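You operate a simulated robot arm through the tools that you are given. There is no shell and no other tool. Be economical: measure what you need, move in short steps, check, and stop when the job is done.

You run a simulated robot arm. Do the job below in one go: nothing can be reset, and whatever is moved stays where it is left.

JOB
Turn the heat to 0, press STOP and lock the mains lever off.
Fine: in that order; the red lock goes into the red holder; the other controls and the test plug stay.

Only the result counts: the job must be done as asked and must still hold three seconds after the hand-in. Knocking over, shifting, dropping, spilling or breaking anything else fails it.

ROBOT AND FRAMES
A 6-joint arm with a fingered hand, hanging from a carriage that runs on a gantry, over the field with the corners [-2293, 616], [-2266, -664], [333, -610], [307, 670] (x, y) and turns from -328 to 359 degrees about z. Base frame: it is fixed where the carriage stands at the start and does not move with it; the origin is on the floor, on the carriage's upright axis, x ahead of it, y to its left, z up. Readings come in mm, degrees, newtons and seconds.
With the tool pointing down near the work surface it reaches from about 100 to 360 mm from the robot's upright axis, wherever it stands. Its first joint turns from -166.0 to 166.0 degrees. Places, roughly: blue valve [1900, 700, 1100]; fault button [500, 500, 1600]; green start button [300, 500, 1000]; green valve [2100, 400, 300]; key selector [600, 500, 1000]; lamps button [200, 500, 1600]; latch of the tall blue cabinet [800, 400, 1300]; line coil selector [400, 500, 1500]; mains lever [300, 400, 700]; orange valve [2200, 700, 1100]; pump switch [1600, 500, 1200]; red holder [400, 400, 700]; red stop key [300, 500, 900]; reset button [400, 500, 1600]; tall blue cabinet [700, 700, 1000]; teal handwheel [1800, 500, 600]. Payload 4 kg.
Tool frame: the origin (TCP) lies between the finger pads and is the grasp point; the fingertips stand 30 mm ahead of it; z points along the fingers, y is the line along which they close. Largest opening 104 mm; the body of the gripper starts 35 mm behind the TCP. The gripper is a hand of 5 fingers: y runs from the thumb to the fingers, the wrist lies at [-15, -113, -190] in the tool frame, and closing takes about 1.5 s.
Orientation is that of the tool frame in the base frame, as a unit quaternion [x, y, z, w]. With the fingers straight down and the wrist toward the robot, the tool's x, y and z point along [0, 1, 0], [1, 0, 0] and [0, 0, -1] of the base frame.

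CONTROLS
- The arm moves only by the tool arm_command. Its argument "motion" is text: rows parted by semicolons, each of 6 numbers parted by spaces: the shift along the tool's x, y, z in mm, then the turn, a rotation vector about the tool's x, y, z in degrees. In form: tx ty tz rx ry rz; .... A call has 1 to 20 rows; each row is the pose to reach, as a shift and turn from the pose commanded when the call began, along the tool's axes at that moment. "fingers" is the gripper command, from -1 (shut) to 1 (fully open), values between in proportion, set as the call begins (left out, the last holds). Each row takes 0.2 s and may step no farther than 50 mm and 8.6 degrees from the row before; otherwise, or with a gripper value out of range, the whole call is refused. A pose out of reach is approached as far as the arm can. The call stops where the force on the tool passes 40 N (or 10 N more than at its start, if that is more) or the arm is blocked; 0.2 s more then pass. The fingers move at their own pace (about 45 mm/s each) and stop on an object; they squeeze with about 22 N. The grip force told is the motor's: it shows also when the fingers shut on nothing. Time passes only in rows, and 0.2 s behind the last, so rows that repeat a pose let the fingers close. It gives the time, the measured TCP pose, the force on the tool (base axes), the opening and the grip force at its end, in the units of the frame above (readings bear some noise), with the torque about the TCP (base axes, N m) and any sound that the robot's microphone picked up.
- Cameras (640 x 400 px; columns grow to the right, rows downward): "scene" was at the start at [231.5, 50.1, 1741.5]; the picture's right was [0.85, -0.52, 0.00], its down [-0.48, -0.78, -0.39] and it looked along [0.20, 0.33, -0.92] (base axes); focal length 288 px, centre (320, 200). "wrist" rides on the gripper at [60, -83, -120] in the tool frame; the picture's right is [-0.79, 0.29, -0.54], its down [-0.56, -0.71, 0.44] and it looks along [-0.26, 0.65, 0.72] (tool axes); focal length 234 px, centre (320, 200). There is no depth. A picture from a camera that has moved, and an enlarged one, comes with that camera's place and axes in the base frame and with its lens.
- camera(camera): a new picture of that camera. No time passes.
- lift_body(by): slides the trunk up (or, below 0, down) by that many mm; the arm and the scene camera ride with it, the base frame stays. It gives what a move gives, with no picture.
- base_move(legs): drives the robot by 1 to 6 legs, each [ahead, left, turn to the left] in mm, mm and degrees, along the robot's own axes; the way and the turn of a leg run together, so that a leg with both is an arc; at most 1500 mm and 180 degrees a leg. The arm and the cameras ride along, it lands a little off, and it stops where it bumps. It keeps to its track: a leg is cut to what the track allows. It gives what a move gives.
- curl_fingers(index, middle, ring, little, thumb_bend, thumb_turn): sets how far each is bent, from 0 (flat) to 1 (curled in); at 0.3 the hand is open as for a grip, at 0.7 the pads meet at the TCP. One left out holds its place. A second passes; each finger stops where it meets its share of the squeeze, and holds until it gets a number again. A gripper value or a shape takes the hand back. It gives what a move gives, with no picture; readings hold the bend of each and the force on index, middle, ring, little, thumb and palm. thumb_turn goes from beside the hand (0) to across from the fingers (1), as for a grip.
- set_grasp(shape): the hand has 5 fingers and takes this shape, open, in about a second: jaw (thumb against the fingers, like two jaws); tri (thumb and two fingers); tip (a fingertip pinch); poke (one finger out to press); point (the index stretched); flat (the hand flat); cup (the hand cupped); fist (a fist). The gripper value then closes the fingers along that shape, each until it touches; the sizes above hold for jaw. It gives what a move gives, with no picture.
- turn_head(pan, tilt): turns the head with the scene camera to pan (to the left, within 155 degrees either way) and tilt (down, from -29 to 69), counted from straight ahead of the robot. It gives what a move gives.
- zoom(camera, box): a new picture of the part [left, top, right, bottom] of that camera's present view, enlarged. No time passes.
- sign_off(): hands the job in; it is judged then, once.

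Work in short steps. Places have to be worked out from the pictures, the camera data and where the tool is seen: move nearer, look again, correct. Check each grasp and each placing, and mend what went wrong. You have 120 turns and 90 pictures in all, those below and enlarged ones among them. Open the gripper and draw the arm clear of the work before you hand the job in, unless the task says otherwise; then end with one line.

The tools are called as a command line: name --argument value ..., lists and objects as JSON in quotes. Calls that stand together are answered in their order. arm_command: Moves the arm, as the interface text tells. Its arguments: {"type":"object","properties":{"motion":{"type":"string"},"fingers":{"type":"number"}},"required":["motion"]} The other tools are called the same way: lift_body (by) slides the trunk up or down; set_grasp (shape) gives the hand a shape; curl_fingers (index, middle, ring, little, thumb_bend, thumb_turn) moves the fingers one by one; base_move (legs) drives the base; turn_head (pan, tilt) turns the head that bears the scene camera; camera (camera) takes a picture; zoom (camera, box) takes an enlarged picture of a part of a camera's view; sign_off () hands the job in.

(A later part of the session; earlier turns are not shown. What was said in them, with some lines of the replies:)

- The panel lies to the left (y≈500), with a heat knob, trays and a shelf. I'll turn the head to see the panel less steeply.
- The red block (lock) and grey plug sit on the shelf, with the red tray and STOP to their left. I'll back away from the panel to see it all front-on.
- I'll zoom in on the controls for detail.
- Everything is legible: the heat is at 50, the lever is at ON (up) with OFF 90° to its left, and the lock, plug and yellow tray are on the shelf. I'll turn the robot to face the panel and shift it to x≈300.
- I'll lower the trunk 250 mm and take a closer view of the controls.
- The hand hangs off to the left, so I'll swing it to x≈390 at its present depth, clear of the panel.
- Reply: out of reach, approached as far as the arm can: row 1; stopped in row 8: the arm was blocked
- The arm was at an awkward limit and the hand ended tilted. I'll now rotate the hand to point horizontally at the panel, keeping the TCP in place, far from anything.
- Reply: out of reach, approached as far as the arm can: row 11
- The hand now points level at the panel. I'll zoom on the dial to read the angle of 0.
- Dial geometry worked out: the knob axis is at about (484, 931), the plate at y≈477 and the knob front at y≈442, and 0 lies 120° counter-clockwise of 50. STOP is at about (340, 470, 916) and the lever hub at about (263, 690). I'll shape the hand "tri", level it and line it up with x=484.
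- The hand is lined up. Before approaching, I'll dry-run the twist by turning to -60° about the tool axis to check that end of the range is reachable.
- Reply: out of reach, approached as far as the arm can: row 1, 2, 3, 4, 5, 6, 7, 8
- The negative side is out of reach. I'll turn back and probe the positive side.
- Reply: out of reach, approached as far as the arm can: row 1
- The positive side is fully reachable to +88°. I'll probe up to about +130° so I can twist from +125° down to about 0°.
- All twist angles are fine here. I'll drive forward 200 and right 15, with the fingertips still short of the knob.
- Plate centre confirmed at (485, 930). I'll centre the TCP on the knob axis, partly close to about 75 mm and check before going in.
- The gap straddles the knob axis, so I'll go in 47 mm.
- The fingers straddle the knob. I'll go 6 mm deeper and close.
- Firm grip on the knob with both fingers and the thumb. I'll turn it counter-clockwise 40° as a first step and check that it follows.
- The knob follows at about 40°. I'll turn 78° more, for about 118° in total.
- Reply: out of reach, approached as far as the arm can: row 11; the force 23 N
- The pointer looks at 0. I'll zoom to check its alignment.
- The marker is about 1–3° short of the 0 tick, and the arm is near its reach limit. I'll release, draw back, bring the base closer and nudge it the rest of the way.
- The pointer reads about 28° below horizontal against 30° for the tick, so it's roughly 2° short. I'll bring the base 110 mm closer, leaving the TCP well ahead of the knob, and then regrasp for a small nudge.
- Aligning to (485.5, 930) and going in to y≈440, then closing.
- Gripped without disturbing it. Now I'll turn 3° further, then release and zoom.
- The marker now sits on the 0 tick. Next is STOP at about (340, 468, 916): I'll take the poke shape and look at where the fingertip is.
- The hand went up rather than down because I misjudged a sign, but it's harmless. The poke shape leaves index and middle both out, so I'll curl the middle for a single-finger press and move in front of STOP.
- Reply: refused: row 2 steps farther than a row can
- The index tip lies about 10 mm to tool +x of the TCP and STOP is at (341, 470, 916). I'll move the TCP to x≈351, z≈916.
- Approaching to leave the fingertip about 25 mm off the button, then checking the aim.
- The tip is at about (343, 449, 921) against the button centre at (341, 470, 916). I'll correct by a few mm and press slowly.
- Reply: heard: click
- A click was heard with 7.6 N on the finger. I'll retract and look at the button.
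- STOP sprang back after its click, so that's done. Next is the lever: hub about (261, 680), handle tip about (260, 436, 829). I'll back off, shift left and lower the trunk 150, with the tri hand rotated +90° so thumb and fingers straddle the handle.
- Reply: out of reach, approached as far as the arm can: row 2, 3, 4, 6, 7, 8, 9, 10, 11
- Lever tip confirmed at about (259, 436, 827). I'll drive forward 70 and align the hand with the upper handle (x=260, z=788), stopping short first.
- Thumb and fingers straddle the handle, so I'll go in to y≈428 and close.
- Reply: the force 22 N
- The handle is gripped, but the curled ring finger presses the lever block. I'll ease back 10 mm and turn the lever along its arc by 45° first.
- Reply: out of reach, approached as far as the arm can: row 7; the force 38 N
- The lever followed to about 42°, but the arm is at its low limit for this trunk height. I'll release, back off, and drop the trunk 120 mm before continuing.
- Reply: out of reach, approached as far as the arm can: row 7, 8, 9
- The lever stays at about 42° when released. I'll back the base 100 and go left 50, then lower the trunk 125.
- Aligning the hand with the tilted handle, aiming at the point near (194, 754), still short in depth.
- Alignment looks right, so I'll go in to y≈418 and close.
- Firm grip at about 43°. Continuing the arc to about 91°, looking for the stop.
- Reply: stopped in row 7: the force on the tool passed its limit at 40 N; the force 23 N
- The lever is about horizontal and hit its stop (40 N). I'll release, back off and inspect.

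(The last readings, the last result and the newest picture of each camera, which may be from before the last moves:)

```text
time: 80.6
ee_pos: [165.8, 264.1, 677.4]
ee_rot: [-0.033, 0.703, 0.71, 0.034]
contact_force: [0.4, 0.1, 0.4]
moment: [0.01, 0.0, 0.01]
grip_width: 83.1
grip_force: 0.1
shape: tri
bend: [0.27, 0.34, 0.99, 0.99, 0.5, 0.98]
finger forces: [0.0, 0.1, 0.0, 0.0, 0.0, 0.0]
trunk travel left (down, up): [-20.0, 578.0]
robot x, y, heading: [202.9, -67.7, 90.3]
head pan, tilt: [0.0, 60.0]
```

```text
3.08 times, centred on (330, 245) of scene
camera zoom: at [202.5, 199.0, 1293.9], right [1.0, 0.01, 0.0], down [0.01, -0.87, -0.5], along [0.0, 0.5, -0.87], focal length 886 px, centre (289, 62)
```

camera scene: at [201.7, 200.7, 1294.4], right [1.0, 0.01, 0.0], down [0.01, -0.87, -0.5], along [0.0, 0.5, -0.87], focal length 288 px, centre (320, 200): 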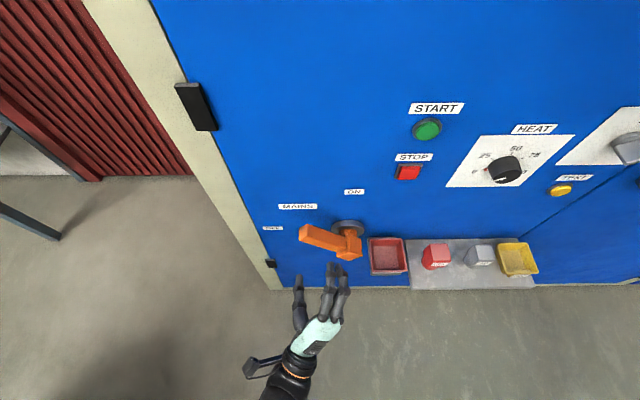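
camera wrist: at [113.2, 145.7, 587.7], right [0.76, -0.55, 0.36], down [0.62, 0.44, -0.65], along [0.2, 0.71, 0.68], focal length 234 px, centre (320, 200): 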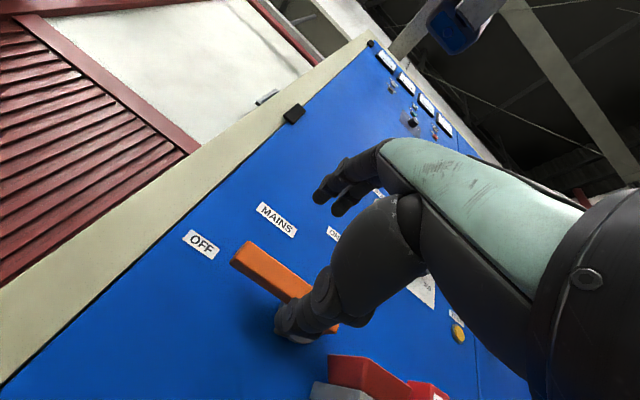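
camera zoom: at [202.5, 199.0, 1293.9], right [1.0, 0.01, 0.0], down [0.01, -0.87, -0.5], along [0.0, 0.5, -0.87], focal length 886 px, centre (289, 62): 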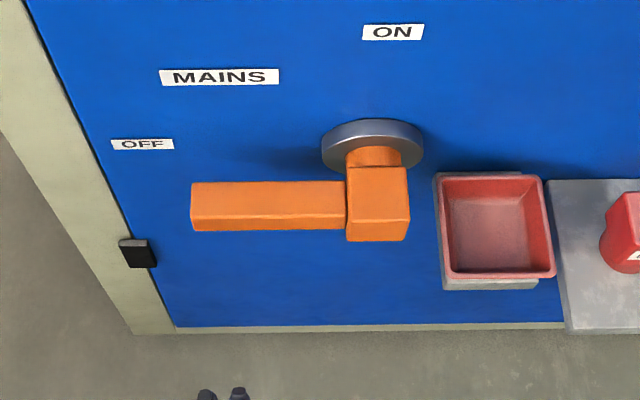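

The lever is level at OFF. Now for the lock: I'll raise the trunk, shift right and inspect the lock and red holder closely.

lift_body --by 240

base_move --legs '[[-60, -112, 0]]'

turn_head --pan -5 --tilt 60

zoom --camera "scene" --box '[270, 150, 510, 300]'

```text
time: 83.1
ee_pos: [165.7, 266.2, 918.7]
ee_rot: [-0.032, 0.702, 0.71, 0.034]
contact_force: [0.2, 0.0, 0.9]
moment: [0.0, 0.02, 0.02]
grip_width: 82.9
grip_force: 0.0
shape: tri
bend: [0.27, 0.34, 0.99, 0.99, 0.5, 0.98]
finger forces: [0.0, 0.0, 0.0, 0.0, 0.0, 0.0]
trunk travel left (down, up): [-260.0, 338.0]
robot x, y, heading: [201.4, -64.8, 90.6]
head pan, tilt: [0.0, 60.0]
```

```text
time: 84.3
ee_pos: [275.9, 207.0, 918.1]
ee_rot: [-0.033, 0.702, 0.71, 0.032]
contact_force: [0.1, -0.1, 0.6]
moment: [-0.02, -0.01, 0.01]
grip_width: 82.9
grip_force: 0.0
shape: tri
bend: [0.27, 0.34, 0.99, 0.99, 0.5, 0.98]
finger forces: [0.0, 0.1, 0.1, 0.1, 0.1, 0.1]
trunk travel left (down, up): [-260.0, 338.0]
robot x, y, heading: [313.2, -125.0, 90.5]
head pan, tilt: [0.0, 60.0]
```

```text
time: 85.0
ee_pos: [277.0, 207.1, 917.7]
ee_rot: [-0.034, 0.702, 0.71, 0.031]
contact_force: [-0.2, -1.0, -0.2]
moment: [0.01, -0.02, 0.02]
grip_width: 83.2
grip_force: 0.1
shape: tri
bend: [0.27, 0.34, 0.99, 0.99, 0.5, 0.98]
finger forces: [0.0, 0.0, 0.1, 0.1, 0.0, 0.1]
trunk travel left (down, up): [-260.0, 338.0]
robot x, y, heading: [316.1, -125.9, 90.7]
head pan, tilt: [-5.0, 60.0]
```

```text
2.67 times, centred on (390, 225) of scene
camera zoom: at [319.3, 140.6, 1534.2], right [1.0, -0.08, 0.0], down [-0.07, -0.86, -0.5], along [0.04, 0.5, -0.87], focal length 768 px, centre (133, 133)
```

zoom: 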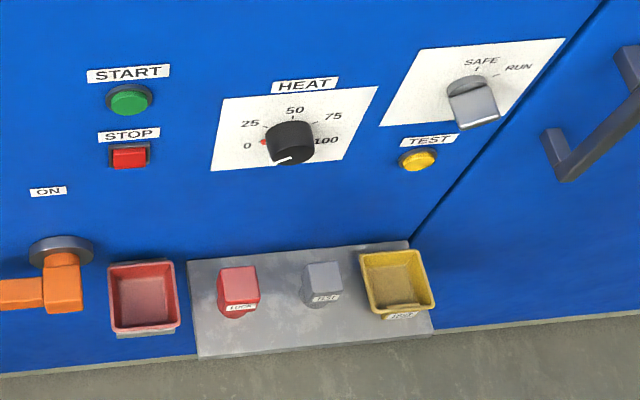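

Lock: top at z≈699, centre about (462, 414), roughly 46 mm wide, on the shelf at z≈605. Red holder: rim centre about (352, 421, 667), roughly 80 mm wide. I'll take the jaw hand, move right and rotate to thumb-left/fingers-right, to then tilt down about 55°.

set_grasp --shape "jaw"

arm_command --motion "-40 0 0 0 0 8; -80 0 0 0 0 16; -120 0 0 0 0 24; -150 0 0 0 0 32; -150 0 0 0 0 40; -150 0 0 0 0 48; -150 0 0 0 0 56; -150 0 0 0 0 64; -150 0 0 0 0 72; -150 0 0 0 0 80; -150 0 0 0 0 88; -150 0 0 0 0 95"

arm_command --motion "0 0 0 0 -8 0; 0 0 0 0 -16 0; 0 0 0 0 -24 0; 0 0 0 0 -32 0; 0 0 0 0 -40 0; 0 0 0 0 -48 0; 0 0 0 0 -55 0"

camera --camera "scene"

```text
time: 85.9
ee_pos: [276.4, 208.1, 917.8]
ee_rot: [-0.034, 0.702, 0.71, 0.032]
contact_force: [-0.2, 0.8, 0.3]
moment: [-0.03, -0.01, 0.0]
grip_width: 104.0
grip_force: 0.1
shape: jaw
bend: [0.3, 0.3, 0.3, 0.3, 0.3, 0.97]
finger forces: [0.0, 0.1, 0.0, 0.0, 0.1, 0.0]
trunk travel left (down, up): [-260.0, 338.0]
robot x, y, heading: [316.3, -127.2, 90.5]
head pan, tilt: [-5.0, 60.0]
```

```text
time: 88.5
ee_pos: [425.5, 207.8, 932.1]
ee_rot: [0.496, 0.499, 0.503, -0.503]
contact_force: [-0.3, -0.2, -0.2]
moment: [0.0, -0.02, 0.0]
grip_width: 103.8
grip_force: 0.0
shape: jaw
bend: [0.3, 0.3, 0.3, 0.3, 0.3, 0.97]
finger forces: [0.0, 0.1, 0.1, 0.1, 0.1, 0.1]
trunk travel left (down, up): [-260.0, 338.0]
robot x, y, heading: [314.8, -127.1, 90.4]
head pan, tilt: [-5.0, 60.0]
```

```text
time: 90.1
ee_pos: [481.5, 207.8, 872.8]
ee_rot: [0.666, 0.678, 0.222, -0.219]
contact_force: [0.9, 0.3, -0.4]
moment: [0.0, -0.02, -0.01]
grip_width: 104.1
grip_force: 0.1
shape: jaw
bend: [0.3, 0.3, 0.3, 0.3, 0.3, 0.97]
finger forces: [0.0, 0.1, 0.1, 0.0, 0.0, 0.1]
out of reach, approached as far as the arm can: row 5, 6, 7
trunk travel left (down, up): [-260.0, 338.0]
robot x, y, heading: [312.5, -128.0, 90.4]
head pan, tilt: [-5.0, 60.0]
```

```text
23 pictures are left
camera scene: at [319.4, 140.6, 1534.2], right [1.0, -0.08, 0.0], down [-0.07, -0.86, -0.5], along [0.04, 0.5, -0.87], focal length 288 px, centre (320, 200)
```

scene: 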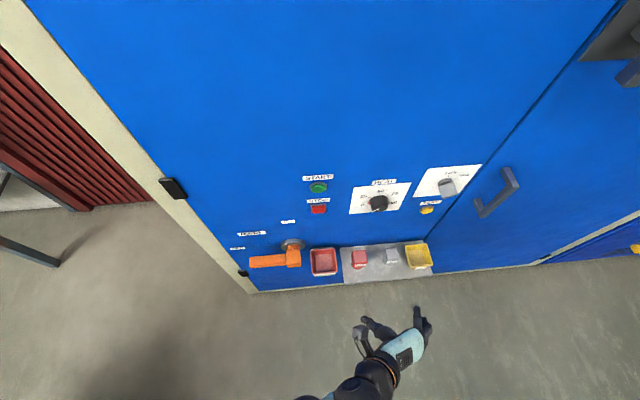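

The hand is now tilted 54° down with the thumb left and fingers right. I'll drive forward 110 and lower 80 for a standoff above and in front of the lock.

base_move --legs '[[110, 0, 0]]'

lift_body --by -80

arm_command --motion "5 -10 5 0 0 0; 8 -19 20 0 0 0; 8 -19 30 0 0 0" --fingers 0.6

camera --camera "wrist"

zoom --camera "scene" --box '[270, 200, 510, 350]'

```text
time: 91.3
ee_pos: [481.2, 321.1, 873.3]
ee_rot: [0.666, 0.677, 0.221, -0.22]
contact_force: [0.5, -0.1, -0.3]
moment: [0.01, 0.0, 0.01]
grip_width: 103.9
grip_force: 0.1
shape: jaw
bend: [0.3, 0.3, 0.3, 0.3, 0.3, 0.97]
finger forces: [0.0, 0.0, 0.1, 0.0, 0.0, 0.1]
trunk travel left (down, up): [-260.0, 338.0]
robot x, y, heading: [312.5, -11.9, 90.6]
head pan, tilt: [-5.0, 60.0]
```

```text
time: 92.5
ee_pos: [481.5, 320.1, 793.6]
ee_rot: [0.667, 0.677, 0.222, -0.219]
contact_force: [0.7, -0.2, 0.3]
moment: [0.01, 0.0, 0.03]
grip_width: 104.0
grip_force: 0.1
shape: jaw
bend: [0.3, 0.3, 0.3, 0.3, 0.3, 0.97]
finger forces: [0.0, 0.1, 0.0, 0.0, 0.0, 0.0]
trunk travel left (down, up): [-180.0, 418.0]
robot x, y, heading: [314.1, -15.8, 90.6]
head pan, tilt: [-5.0, 60.0]
```

```text
time: 93.3
ee_pos: [461.9, 345.1, 775.0]
ee_rot: [0.667, 0.677, 0.222, -0.22]
contact_force: [-0.3, 0.1, 0.1]
moment: [-0.01, -0.01, 0.02]
grip_width: 83.7
grip_force: 0.1
shape: jaw
bend: [0.27, 0.34, 0.32, 0.31, 0.49, 0.98]
finger forces: [0.0, 0.1, 0.0, 0.0, 0.0, 0.0]
out of reach, approached as far as the arm can: row 1, 2
trunk travel left (down, up): [-180.0, 418.0]
robot x, y, heading: [315.1, -14.6, 90.3]
head pan, tilt: [-5.0, 60.0]
```

```text
22 pictures are left
camera wrist: at [377.9, 320.9, 906.4], right [0.3, -0.95, -0.03], down [-0.7, -0.2, -0.69], along [0.65, 0.23, -0.73], focal length 234 px, centre (320, 200)
```

wrist: 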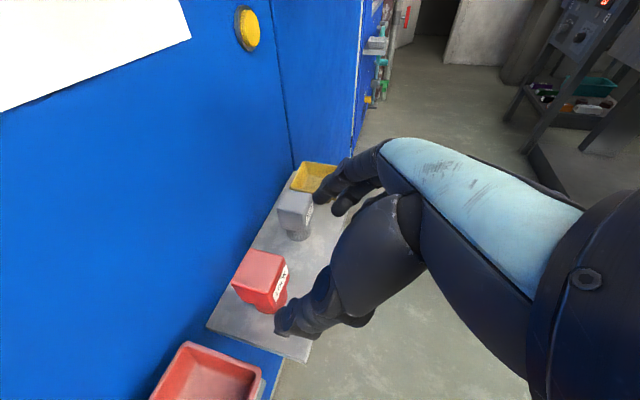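

```text
2.67 times, centred on (390, 275) of scene
camera zoom: at [318.6, 251.8, 1454.2], right [1.0, -0.08, 0.0], down [-0.07, -0.86, -0.5], along [0.04, 0.5, -0.87], focal length 768 px, centre (133, 0)
```

zoom: 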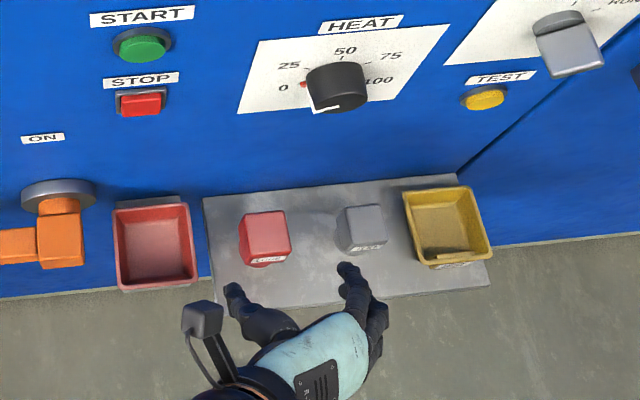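

Lock confirmed at about (459, 415) with its top at z≈699. I'll narrow the opening to about 72 mm to stay clear of the plug, advance 70 mm along the approach and check.

arm_command --motion "0 -3 15 0 0 0; -1 -3 30 0 0 0; -1 -3 50 0 0 0; -2 -3 70 0 0 0" --fingers 0.38

camera --camera "wrist"

zoom --camera "scene" --box '[320, 230, 460, 330]'

```text
time: 94.3
ee_pos: [459.6, 384.0, 715.7]
ee_rot: [0.667, 0.677, 0.222, -0.22]
contact_force: [0.7, 0.3, 0.1]
moment: [-0.01, 0.0, 0.0]
grip_width: 72.2
grip_force: 0.1
shape: jaw
bend: [0.27, 0.37, 0.34, 0.31, 0.59, 0.99]
finger forces: [0.0, 0.0, 0.0, 0.0, 0.1, 0.0]
trunk travel left (down, up): [-180.0, 418.0]
robot x, y, heading: [316.6, -14.0, 90.4]
head pan, tilt: [-5.0, 60.0]
```

```text
20 pictures are left
camera wrist: at [373.9, 360.9, 848.2], right [0.3, -0.95, -0.03], down [-0.7, -0.2, -0.69], along [0.65, 0.23, -0.73], focal length 234 px, centre (320, 200)
```

wrist: 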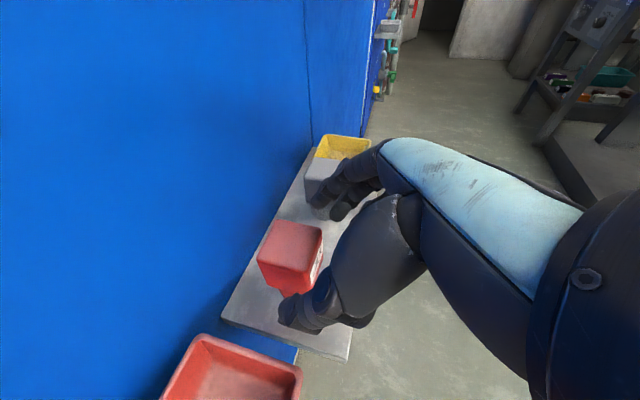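

```text
4.00 times, centred on (390, 280) of scene
camera zoom: at [318.6, 251.8, 1454.2], right [1.0, -0.08, 0.0], down [-0.07, -0.86, -0.5], along [0.04, 0.5, -0.87], focal length 1151 px, centre (40, -120)
```

zoom: 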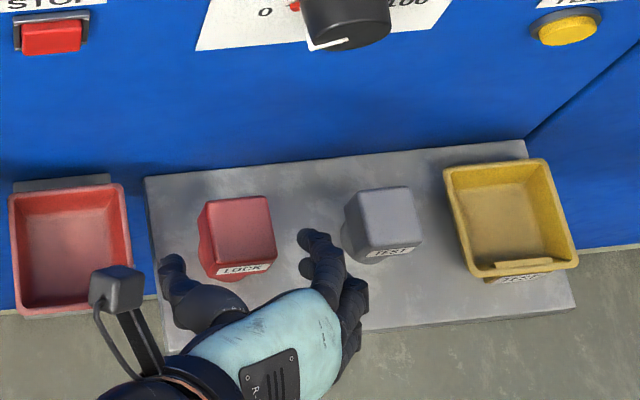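

The fingers straddle the lock with clearance from the plug. Advancing 34 mm more and closing.

arm_command --motion "-1 1 12 0 0 0; -1 1 24 0 0 0; -1 1 34 0 0 0"

arm_command --motion "0 0 0 0 0 0; 0 0 0 0 0 0; 0 0 0 0 0 0; 0 0 0 0 0 0; 0 0 0 0 0 0; 0 0 0 0 0 0; 0 0 0 0 0 0" --fingers -1

camera --camera "wrist"

zoom --camera "scene" --box '[320, 230, 460, 330]'

```text
time: 95.1
ee_pos: [459.7, 403.8, 687.9]
ee_rot: [0.666, 0.677, 0.222, -0.22]
contact_force: [0.7, -0.4, 0.0]
moment: [0.01, -0.01, 0.0]
grip_width: 72.3
grip_force: 0.1
shape: jaw
bend: [0.27, 0.37, 0.34, 0.31, 0.59, 0.99]
finger forces: [0.0, 0.0, 0.0, 0.1, 0.0, 0.1]
trunk travel left (down, up): [-180.0, 418.0]
robot x, y, heading: [317.5, -15.7, 90.5]
head pan, tilt: [-5.0, 60.0]
```

```text
time: 96.7
ee_pos: [460.1, 403.0, 687.0]
ee_rot: [0.667, 0.677, 0.222, -0.219]
contact_force: [0.4, 0.1, -0.6]
moment: [-0.03, 0.03, -0.04]
grip_width: 36.8
grip_force: 21.9
shape: jaw
bend: [0.74, 0.51, 0.5, 0.71, 0.74, 1.0]
finger forces: [10.8, 6.0, 2.2, 0.0, 19.2, 0.0]
trunk travel left (down, up): [-180.0, 418.0]
robot x, y, heading: [313.6, -14.3, 90.6]
head pan, tilt: [-5.0, 60.0]
```

```text
18 pictures are left
camera wrist: at [375.0, 379.8, 819.1], right [0.3, -0.95, -0.03], down [-0.7, -0.2, -0.69], along [0.65, 0.23, -0.73], focal length 234 px, centre (320, 200)
```

wrist: 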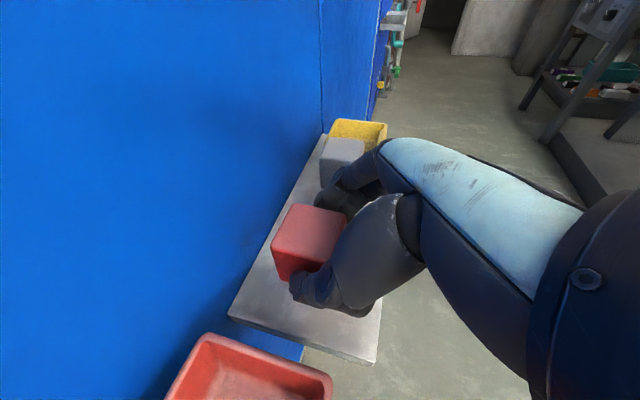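

```text
4.00 times, centred on (390, 280) of scene
camera zoom: at [318.6, 251.7, 1454.1], right [1.0, -0.08, 0.0], down [-0.07, -0.86, -0.5], along [0.04, 0.5, -0.87], focal length 1151 px, centre (40, -120)
```

zoom: 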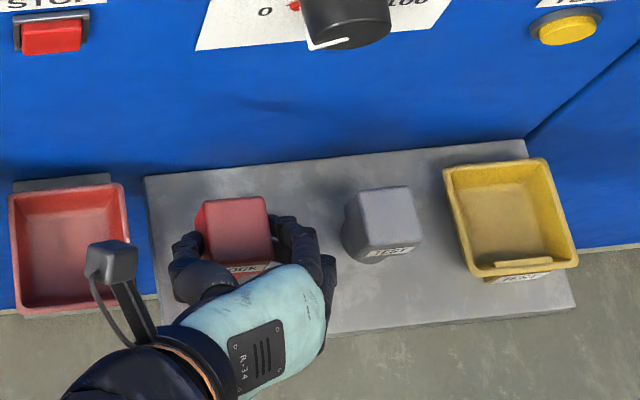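

Lock gripped. Lifting it straight up with the trunk by 95 mm.

lift_body --by 95

zoom --camera "scene" --box '[270, 200, 510, 350]'

```text
time: 98.0
ee_pos: [459.5, 402.9, 782.5]
ee_rot: [0.667, 0.677, 0.221, -0.219]
contact_force: [-0.3, -1.0, -1.8]
moment: [-0.01, 0.01, 0.02]
grip_width: 37.0
grip_force: 22.1
shape: jaw
bend: [0.74, 0.51, 0.5, 0.71, 0.74, 1.0]
finger forces: [10.9, 6.0, 2.1, 0.0, 19.3, 0.0]
trunk travel left (down, up): [-275.0, 323.0]
robot x, y, heading: [316.4, -13.8, 90.5]
head pan, tilt: [-5.0, 60.0]
```

```text
2.67 times, centred on (390, 275) of scene
camera zoom: at [318.6, 251.7, 1549.1], right [1.0, -0.08, 0.0], down [-0.07, -0.86, -0.5], along [0.04, 0.5, -0.87], focal length 768 px, centre (133, 0)
```

zoom: 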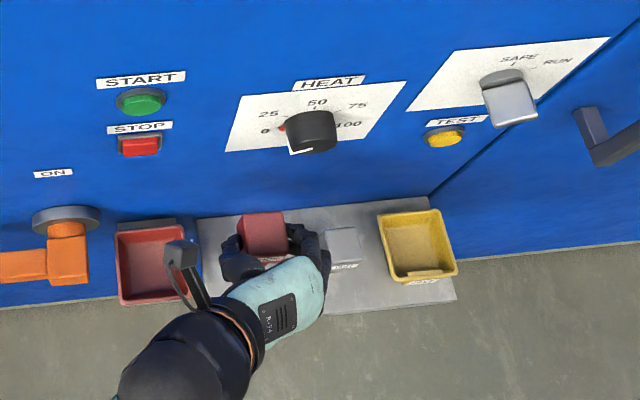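

The lock is lifted and held. The holder centre is at about (353, 421), so I'll carry it 106 mm left with the base.

base_move --legs '[[5, 106, 0]]'

turn_head --pan -5 --tilt 62

zoom --camera "scene" --box '[270, 180, 510, 330]'

camera --camera "wrist"

```text
time: 99.1
ee_pos: [355.2, 408.0, 782.4]
ee_rot: [0.666, 0.677, 0.222, -0.221]
contact_force: [0.5, -0.6, -1.5]
moment: [-0.03, 0.01, -0.02]
grip_width: 36.9
grip_force: 22.0
shape: jaw
bend: [0.74, 0.51, 0.5, 0.71, 0.74, 1.0]
finger forces: [11.0, 6.2, 2.2, 0.1, 19.4, 0.0]
trunk travel left (down, up): [-275.0, 323.0]
robot x, y, heading: [216.2, -12.2, 90.7]
head pan, tilt: [-5.0, 60.0]
```

```text
time: 99.7
ee_pos: [354.6, 407.0, 782.6]
ee_rot: [0.666, 0.677, 0.221, -0.22]
contact_force: [0.8, -0.3, -2.2]
moment: [-0.01, -0.01, 0.02]
grip_width: 37.0
grip_force: 22.0
shape: jaw
bend: [0.74, 0.51, 0.5, 0.71, 0.74, 1.0]
finger forces: [10.9, 6.2, 2.2, 0.1, 19.4, 0.0]
trunk travel left (down, up): [-275.0, 323.0]
robot x, y, heading: [211.5, -12.2, 90.5]
head pan, tilt: [-5.0, 62.0]
```

```text
2.67 times, centred on (390, 255) of scene
camera zoom: at [214.4, 253.5, 1546.9], right [1.0, -0.08, 0.0], down [-0.07, -0.88, -0.47], along [0.04, 0.47, -0.88], focal length 768 px, centre (133, 53)
```

zoom: 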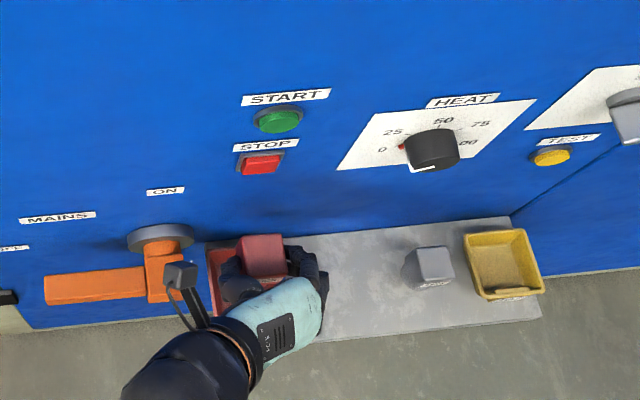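

```text
14 pictures are left
camera wrist: at [271.0, 384.0, 914.1], right [0.3, -0.95, -0.03], down [-0.7, -0.2, -0.69], along [0.65, 0.23, -0.73], focal length 234 px, centre (320, 200)
```

wrist: 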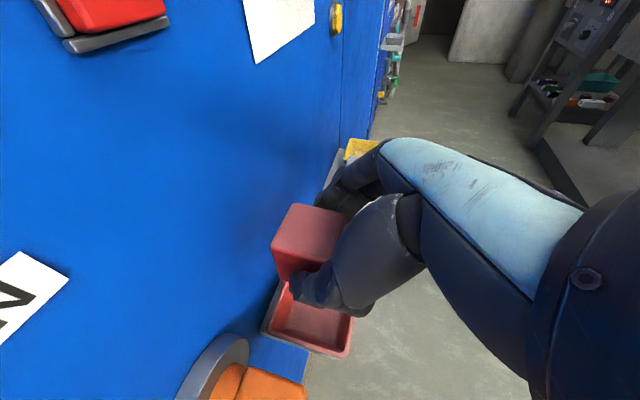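

The wrist view puts the holder's centre at (354, 422), right under the lock. I'll lower 45 mm with the trunk, then step down gently with the arm until contact.

lift_body --by -42

camera --camera "wrist"

zoom --camera "scene" --box '[330, 220, 430, 300]'

```text
time: 100.6
ee_pos: [355.3, 406.6, 739.6]
ee_rot: [0.667, 0.677, 0.222, -0.22]
contact_force: [0.7, 0.1, -1.6]
moment: [-0.04, 0.01, 0.02]
grip_width: 36.9
grip_force: 21.9
shape: jaw
bend: [0.74, 0.51, 0.5, 0.71, 0.74, 1.0]
finger forces: [11.0, 6.1, 2.3, 0.0, 19.3, 0.0]
trunk travel left (down, up): [-233.0, 365.0]
robot x, y, heading: [209.6, -12.8, 90.6]
head pan, tilt: [-5.0, 62.0]
```

```text
13 pictures are left
camera wrist: at [271.1, 384.0, 872.1], right [0.3, -0.95, -0.03], down [-0.7, -0.2, -0.69], along [0.65, 0.23, -0.73], focal length 234 px, centre (320, 200)
```

wrist: 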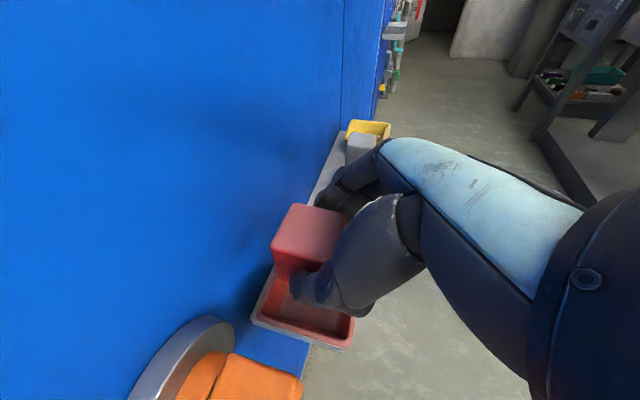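

```text
5.00 times, centred on (380, 260) of scene
camera zoom: at [214.5, 253.5, 1504.9], right [1.0, -0.08, 0.0], down [-0.07, -0.88, -0.47], along [0.04, 0.47, -0.88], focal length 1439 px, centre (20, -100)
```

zoom: 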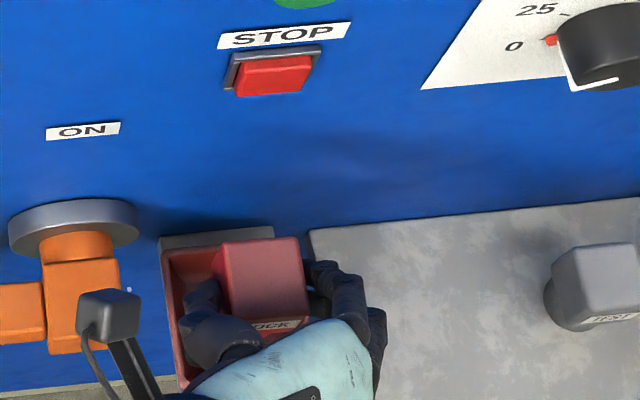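

The lock is centred over the holder (353, 420 against 354, 422) and its bottom is near rim level. Stepping down 12 mm.

arm_command --motion "-1.8 0 2.4 0 0 0; -3.6 0 4.8 0 0 0; -5.3 0 7.3 0 0 0; -7.1 0 9.7 0 0 0"

```text
time: 101.6
ee_pos: [354.7, 406.9, 729.0]
ee_rot: [0.667, 0.676, 0.222, -0.221]
contact_force: [-0.4, 0.1, -1.0]
moment: [-0.03, 0.02, 0.03]
grip_width: 36.7
grip_force: 22.1
shape: jaw
bend: [0.74, 0.51, 0.5, 0.71, 0.74, 1.0]
finger forces: [10.9, 6.1, 2.2, 0.0, 19.3, 0.1]
trunk travel left (down, up): [-233.0, 365.0]
robot x, y, heading: [211.8, -7.0, 90.6]
head pan, tilt: [-5.0, 62.0]
```

No contact yet; stepping down further in 3 mm rows.

arm_command --motion "-1.8 0 2.4 0 0 0; -3.6 0 4.8 0 0 0; -5.3 0 7.3 0 0 0"

camera --camera "wrist"

```text
time: 102.4
ee_pos: [356.8, 406.7, 718.9]
ee_rot: [0.667, 0.677, 0.222, -0.22]
contact_force: [0.3, -0.5, -1.3]
moment: [-0.01, 0.0, -0.01]
grip_width: 37.0
grip_force: 21.3
shape: jaw
bend: [0.74, 0.51, 0.5, 0.71, 0.74, 1.0]
finger forces: [10.8, 6.1, 2.2, 0.1, 19.3, 0.1]
trunk travel left (down, up): [-233.0, 365.0]
robot x, y, heading: [211.4, -12.6, 90.4]
head pan, tilt: [-5.0, 62.0]
```

```text
11 pictures are left
camera wrist: at [271.3, 383.6, 850.8], right [0.3, -0.95, -0.03], down [-0.7, -0.2, -0.69], along [0.65, 0.23, -0.73], focal length 234 px, centre (320, 200)
```

wrist: 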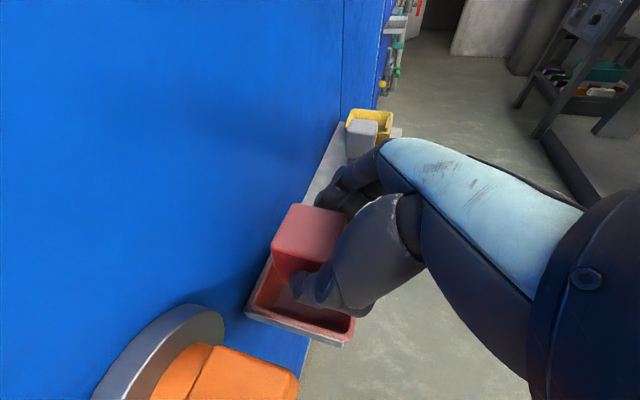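

Still free. Stepping on down until the floor is felt.

arm_command --motion "-1.2 0 1.6 0 0 0; -2.4 0 3.2 0 0 0; -3.6 0 4.8 0 0 0; -4.7 0 6.5 0 0 0"

```text
time: 103.4
ee_pos: [355.7, 408.7, 713.2]
ee_rot: [0.666, 0.677, 0.222, -0.221]
contact_force: [-1.1, -1.3, 8.4]
moment: [0.06, -0.06, 0.01]
grip_width: 37.2
grip_force: 21.8
shape: jaw
bend: [0.74, 0.51, 0.5, 0.71, 0.74, 1.0]
finger forces: [10.8, 6.1, 2.6, 0.0, 21.0, 0.0]
trunk travel left (down, up): [-233.0, 365.0]
robot x, y, heading: [215.2, -8.5, 90.2]
head pan, tilt: [-5.0, 62.0]
```

Upward contact force of about 9 N now. I'll check whether the lock is on the floor or a finger is touching the rim.

zoom --camera "wrist" --box '[220, 180, 400, 360]'

zoom --camera "scene" --box '[330, 220, 430, 300]'

```text
2.22 times, centred on (310, 270) of wrist
camera zoom: at [271.4, 384.0, 844.1], right [0.3, -0.95, -0.03], down [-0.7, -0.2, -0.69], along [0.65, 0.23, -0.73], focal length 520 px, centre (342, 44)
```

zoom: 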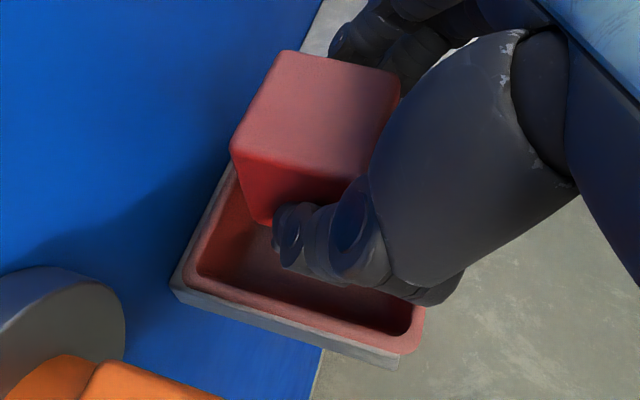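

```text
5.00 times, centred on (380, 260) of scene
camera zoom: at [214.3, 253.5, 1505.1], right [1.0, -0.08, 0.0], down [-0.07, -0.88, -0.47], along [0.04, 0.47, -0.88], focal length 1439 px, centre (20, -100)
```

zoom: 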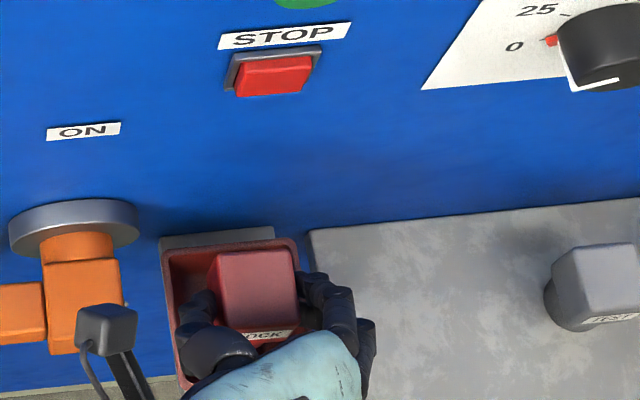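

The contact moment is central (about 7 mm offset), so the lock is resting on the holder's floor. I'll open just enough and check before withdrawing.

arm_command --motion "0 0 0 0 0 0; 0 0 0 0 0 0; 0 0 0 0 0 0; 0 0 0 0 0 0; 0 0 0 0 0 0" --fingers 0.1

zoom --camera "scene" --box '[330, 220, 430, 300]'

```text
time: 104.6
ee_pos: [354.6, 406.6, 710.8]
ee_rot: [0.667, 0.676, 0.221, -0.22]
contact_force: [0.2, -0.1, 0.0]
moment: [0.0, 0.04, 0.0]
grip_width: 56.6
grip_force: 0.0
shape: jaw
bend: [0.74, 0.43, 0.39, 0.58, 0.67, 0.99]
finger forces: [0.1, 0.1, 0.1, 0.0, 0.0, 0.0]
trunk travel left (down, up): [-233.0, 365.0]
robot x, y, heading: [213.4, -11.7, 90.5]
head pan, tilt: [-5.0, 62.0]
```

```text
5.00 times, centred on (380, 260) of scene
camera zoom: at [214.5, 253.5, 1504.9], right [1.0, -0.08, 0.0], down [-0.07, -0.88, -0.47], along [0.04, 0.47, -0.88], focal length 1439 px, centre (20, -100)
```

zoom: 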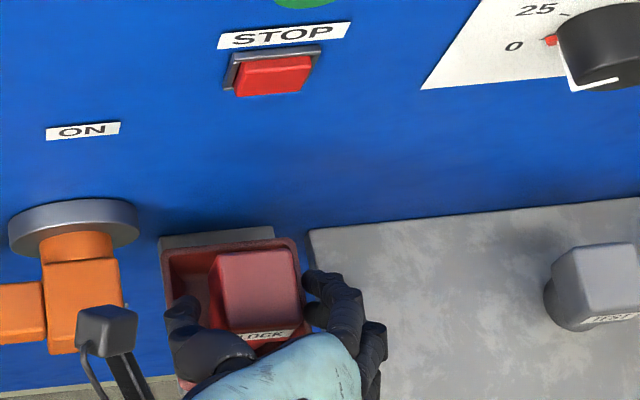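

Released with no contact force, but the index still reads as bent. I'll open a little more before withdrawing.

arm_command --motion "0 0 0 0 0 0; 0 0 0 0 0 0; 0 0 0 0 0 0; 0 0 0 0 0 0" --fingers 0.35

zoom --camera "scene" --box '[330, 220, 430, 300]'

```text
time: 105.6
ee_pos: [356.7, 407.6, 712.5]
ee_rot: [0.666, 0.677, 0.222, -0.22]
contact_force: [-0.8, 0.4, -0.6]
moment: [-0.02, 0.0, 0.03]
grip_width: 69.9
grip_force: 0.1
shape: jaw
bend: [0.28, 0.38, 0.35, 0.31, 0.6, 0.99]
finger forces: [0.0, 0.1, 0.0, 0.0, 0.0, 0.0]
trunk travel left (down, up): [-233.0, 365.0]
robot x, y, heading: [210.7, -12.9, 90.6]
head pan, tilt: [-5.0, 62.0]
```

```text
5.00 times, centred on (380, 260) of scene
camera zoom: at [214.5, 253.5, 1504.9], right [1.0, -0.08, 0.0], down [-0.07, -0.88, -0.47], along [0.04, 0.47, -0.88], focal length 1439 px, centre (20, -100)
```

zoom: 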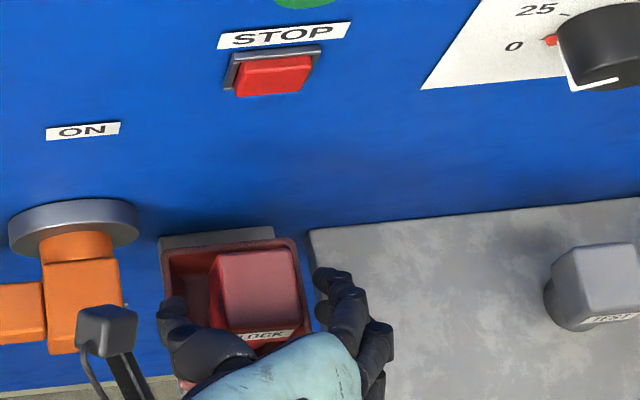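

All fingers are clear of the lock. Withdrawing along the approach line, then backing the base away.

arm_command --motion "0 0 -20 0 0 0; 0 0 -40 0 0 0; 0 0 -60 0 0 0; 0 0 -80 0 0 0; 0 0 -95 0 0 0"

base_move --legs '[[-220, 0, 0]]'

turn_head --pan -10 --tilt 48

camera --camera "scene"

```text
time: 106.8
ee_pos: [353.5, 352.3, 788.5]
ee_rot: [0.668, 0.676, 0.221, -0.22]
contact_force: [-0.4, -0.1, 0.2]
moment: [0.01, 0.01, 0.0]
grip_width: 69.8
grip_force: 0.2
shape: jaw
bend: [0.27, 0.38, 0.35, 0.31, 0.6, 0.99]
finger forces: [0.0, 0.1, 0.1, 0.0, 0.0, 0.0]
trunk travel left (down, up): [-233.0, 365.0]
robot x, y, heading: [211.4, -13.2, 90.5]
head pan, tilt: [-5.0, 62.0]
```

```text
time: 108.5
ee_pos: [356.0, 135.3, 787.2]
ee_rot: [0.668, 0.675, 0.222, -0.219]
contact_force: [1.1, -0.1, 0.5]
moment: [0.02, 0.01, 0.0]
grip_width: 70.0
grip_force: 0.0
shape: jaw
bend: [0.27, 0.38, 0.35, 0.31, 0.6, 0.99]
finger forces: [0.0, 0.0, 0.0, 0.1, 0.0, 0.1]
trunk travel left (down, up): [-233.0, 365.0]
robot x, y, heading: [208.4, -228.5, 90.3]
head pan, tilt: [-5.0, 62.0]
```

```text
time: 109.2
ee_pos: [356.9, 134.1, 786.6]
ee_rot: [0.668, 0.675, 0.222, -0.219]
contact_force: [-0.6, 1.0, 0.1]
moment: [0.0, -0.02, 0.0]
grip_width: 69.7
grip_force: 0.1
shape: jaw
bend: [0.27, 0.38, 0.35, 0.31, 0.6, 0.99]
finger forces: [0.1, 0.0, 0.0, 0.0, 0.0, 0.1]
trunk travel left (down, up): [-233.0, 365.0]
robot x, y, heading: [212.0, -229.3, 90.3]
head pan, tilt: [-10.0, 48.0]
```

```text
6 pictures are left
camera scene: at [224.9, 49.9, 1522.4], right [0.99, -0.17, 0.0], down [-0.13, -0.73, -0.67], along [0.11, 0.66, -0.74], focal length 288 px, centre (320, 200)
```

scene: 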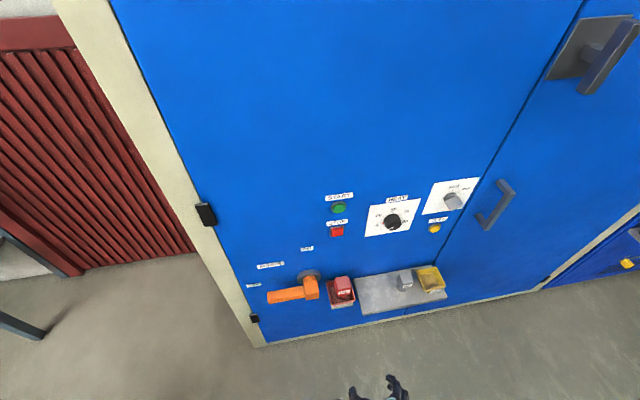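

The arm is clear of the work. One zoomed check of the final state, with the gripper opening fully.

arm_command --motion "0 0 0 0 0 0; 0 0 0 0 0 0; 0 0 0 0 0 0; 0 0 0 0 0 0" --fingers 1

zoom --camera "scene" --box '[240, 180, 460, 320]'

zoom --camera "scene" --box '[250, 250, 370, 320]'

```text
time: 110.2
ee_pos: [357.2, 133.8, 787.2]
ee_rot: [0.668, 0.675, 0.222, -0.219]
contact_force: [0.4, 0.1, 0.3]
moment: [-0.03, -0.01, -0.01]
grip_width: 103.6
grip_force: 0.1
shape: jaw
bend: [0.3, 0.3, 0.3, 0.3, 0.3, 0.97]
finger forces: [0.0, 0.0, 0.0, 0.0, 0.0, 0.0]
trunk travel left (down, up): [-233.0, 365.0]
robot x, y, heading: [211.0, -228.2, 90.2]
head pan, tilt: [-10.0, 48.0]
```

```text
2.86 times, centred on (350, 250) of scene
camera zoom: at [224.9, 49.9, 1522.5], right [0.99, -0.17, 0.0], down [-0.13, -0.73, -0.67], along [0.11, 0.66, -0.74], focal length 822 px, centre (234, 57)
```

zoom: 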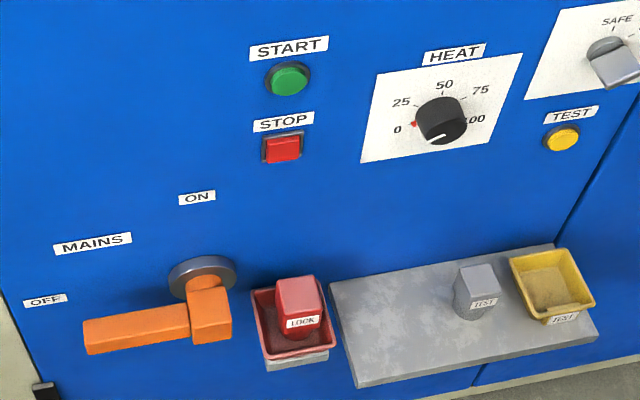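

```text
5.33 times, centred on (310, 285) of scene
camera zoom: at [224.9, 49.9, 1522.5], right [0.99, -0.17, 0.0], down [-0.13, -0.73, -0.67], along [0.11, 0.66, -0.74], focal length 1535 px, centre (373, -253)
```

zoom: 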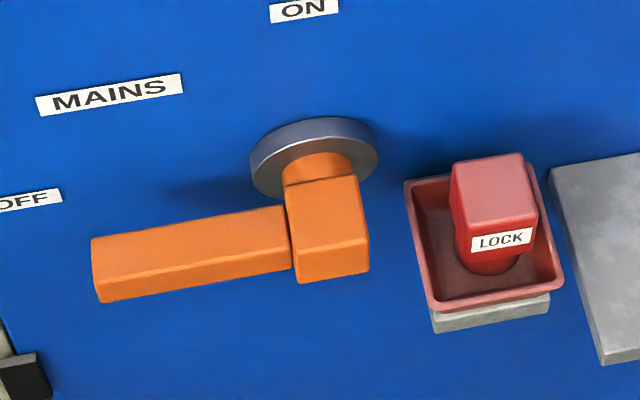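

The heat is at 0, the lever is level at OFF, and the lock stands in the red holder. The plug and the other controls look untouched, so I'm handing in.

sign_off

```text
The job is handed in.
```

The job is done in the order asked: heat at 0, STOP pressed (it clicked), mains lever at OFF, and the red lock in the red holder; the test plug and other controls were left alone.
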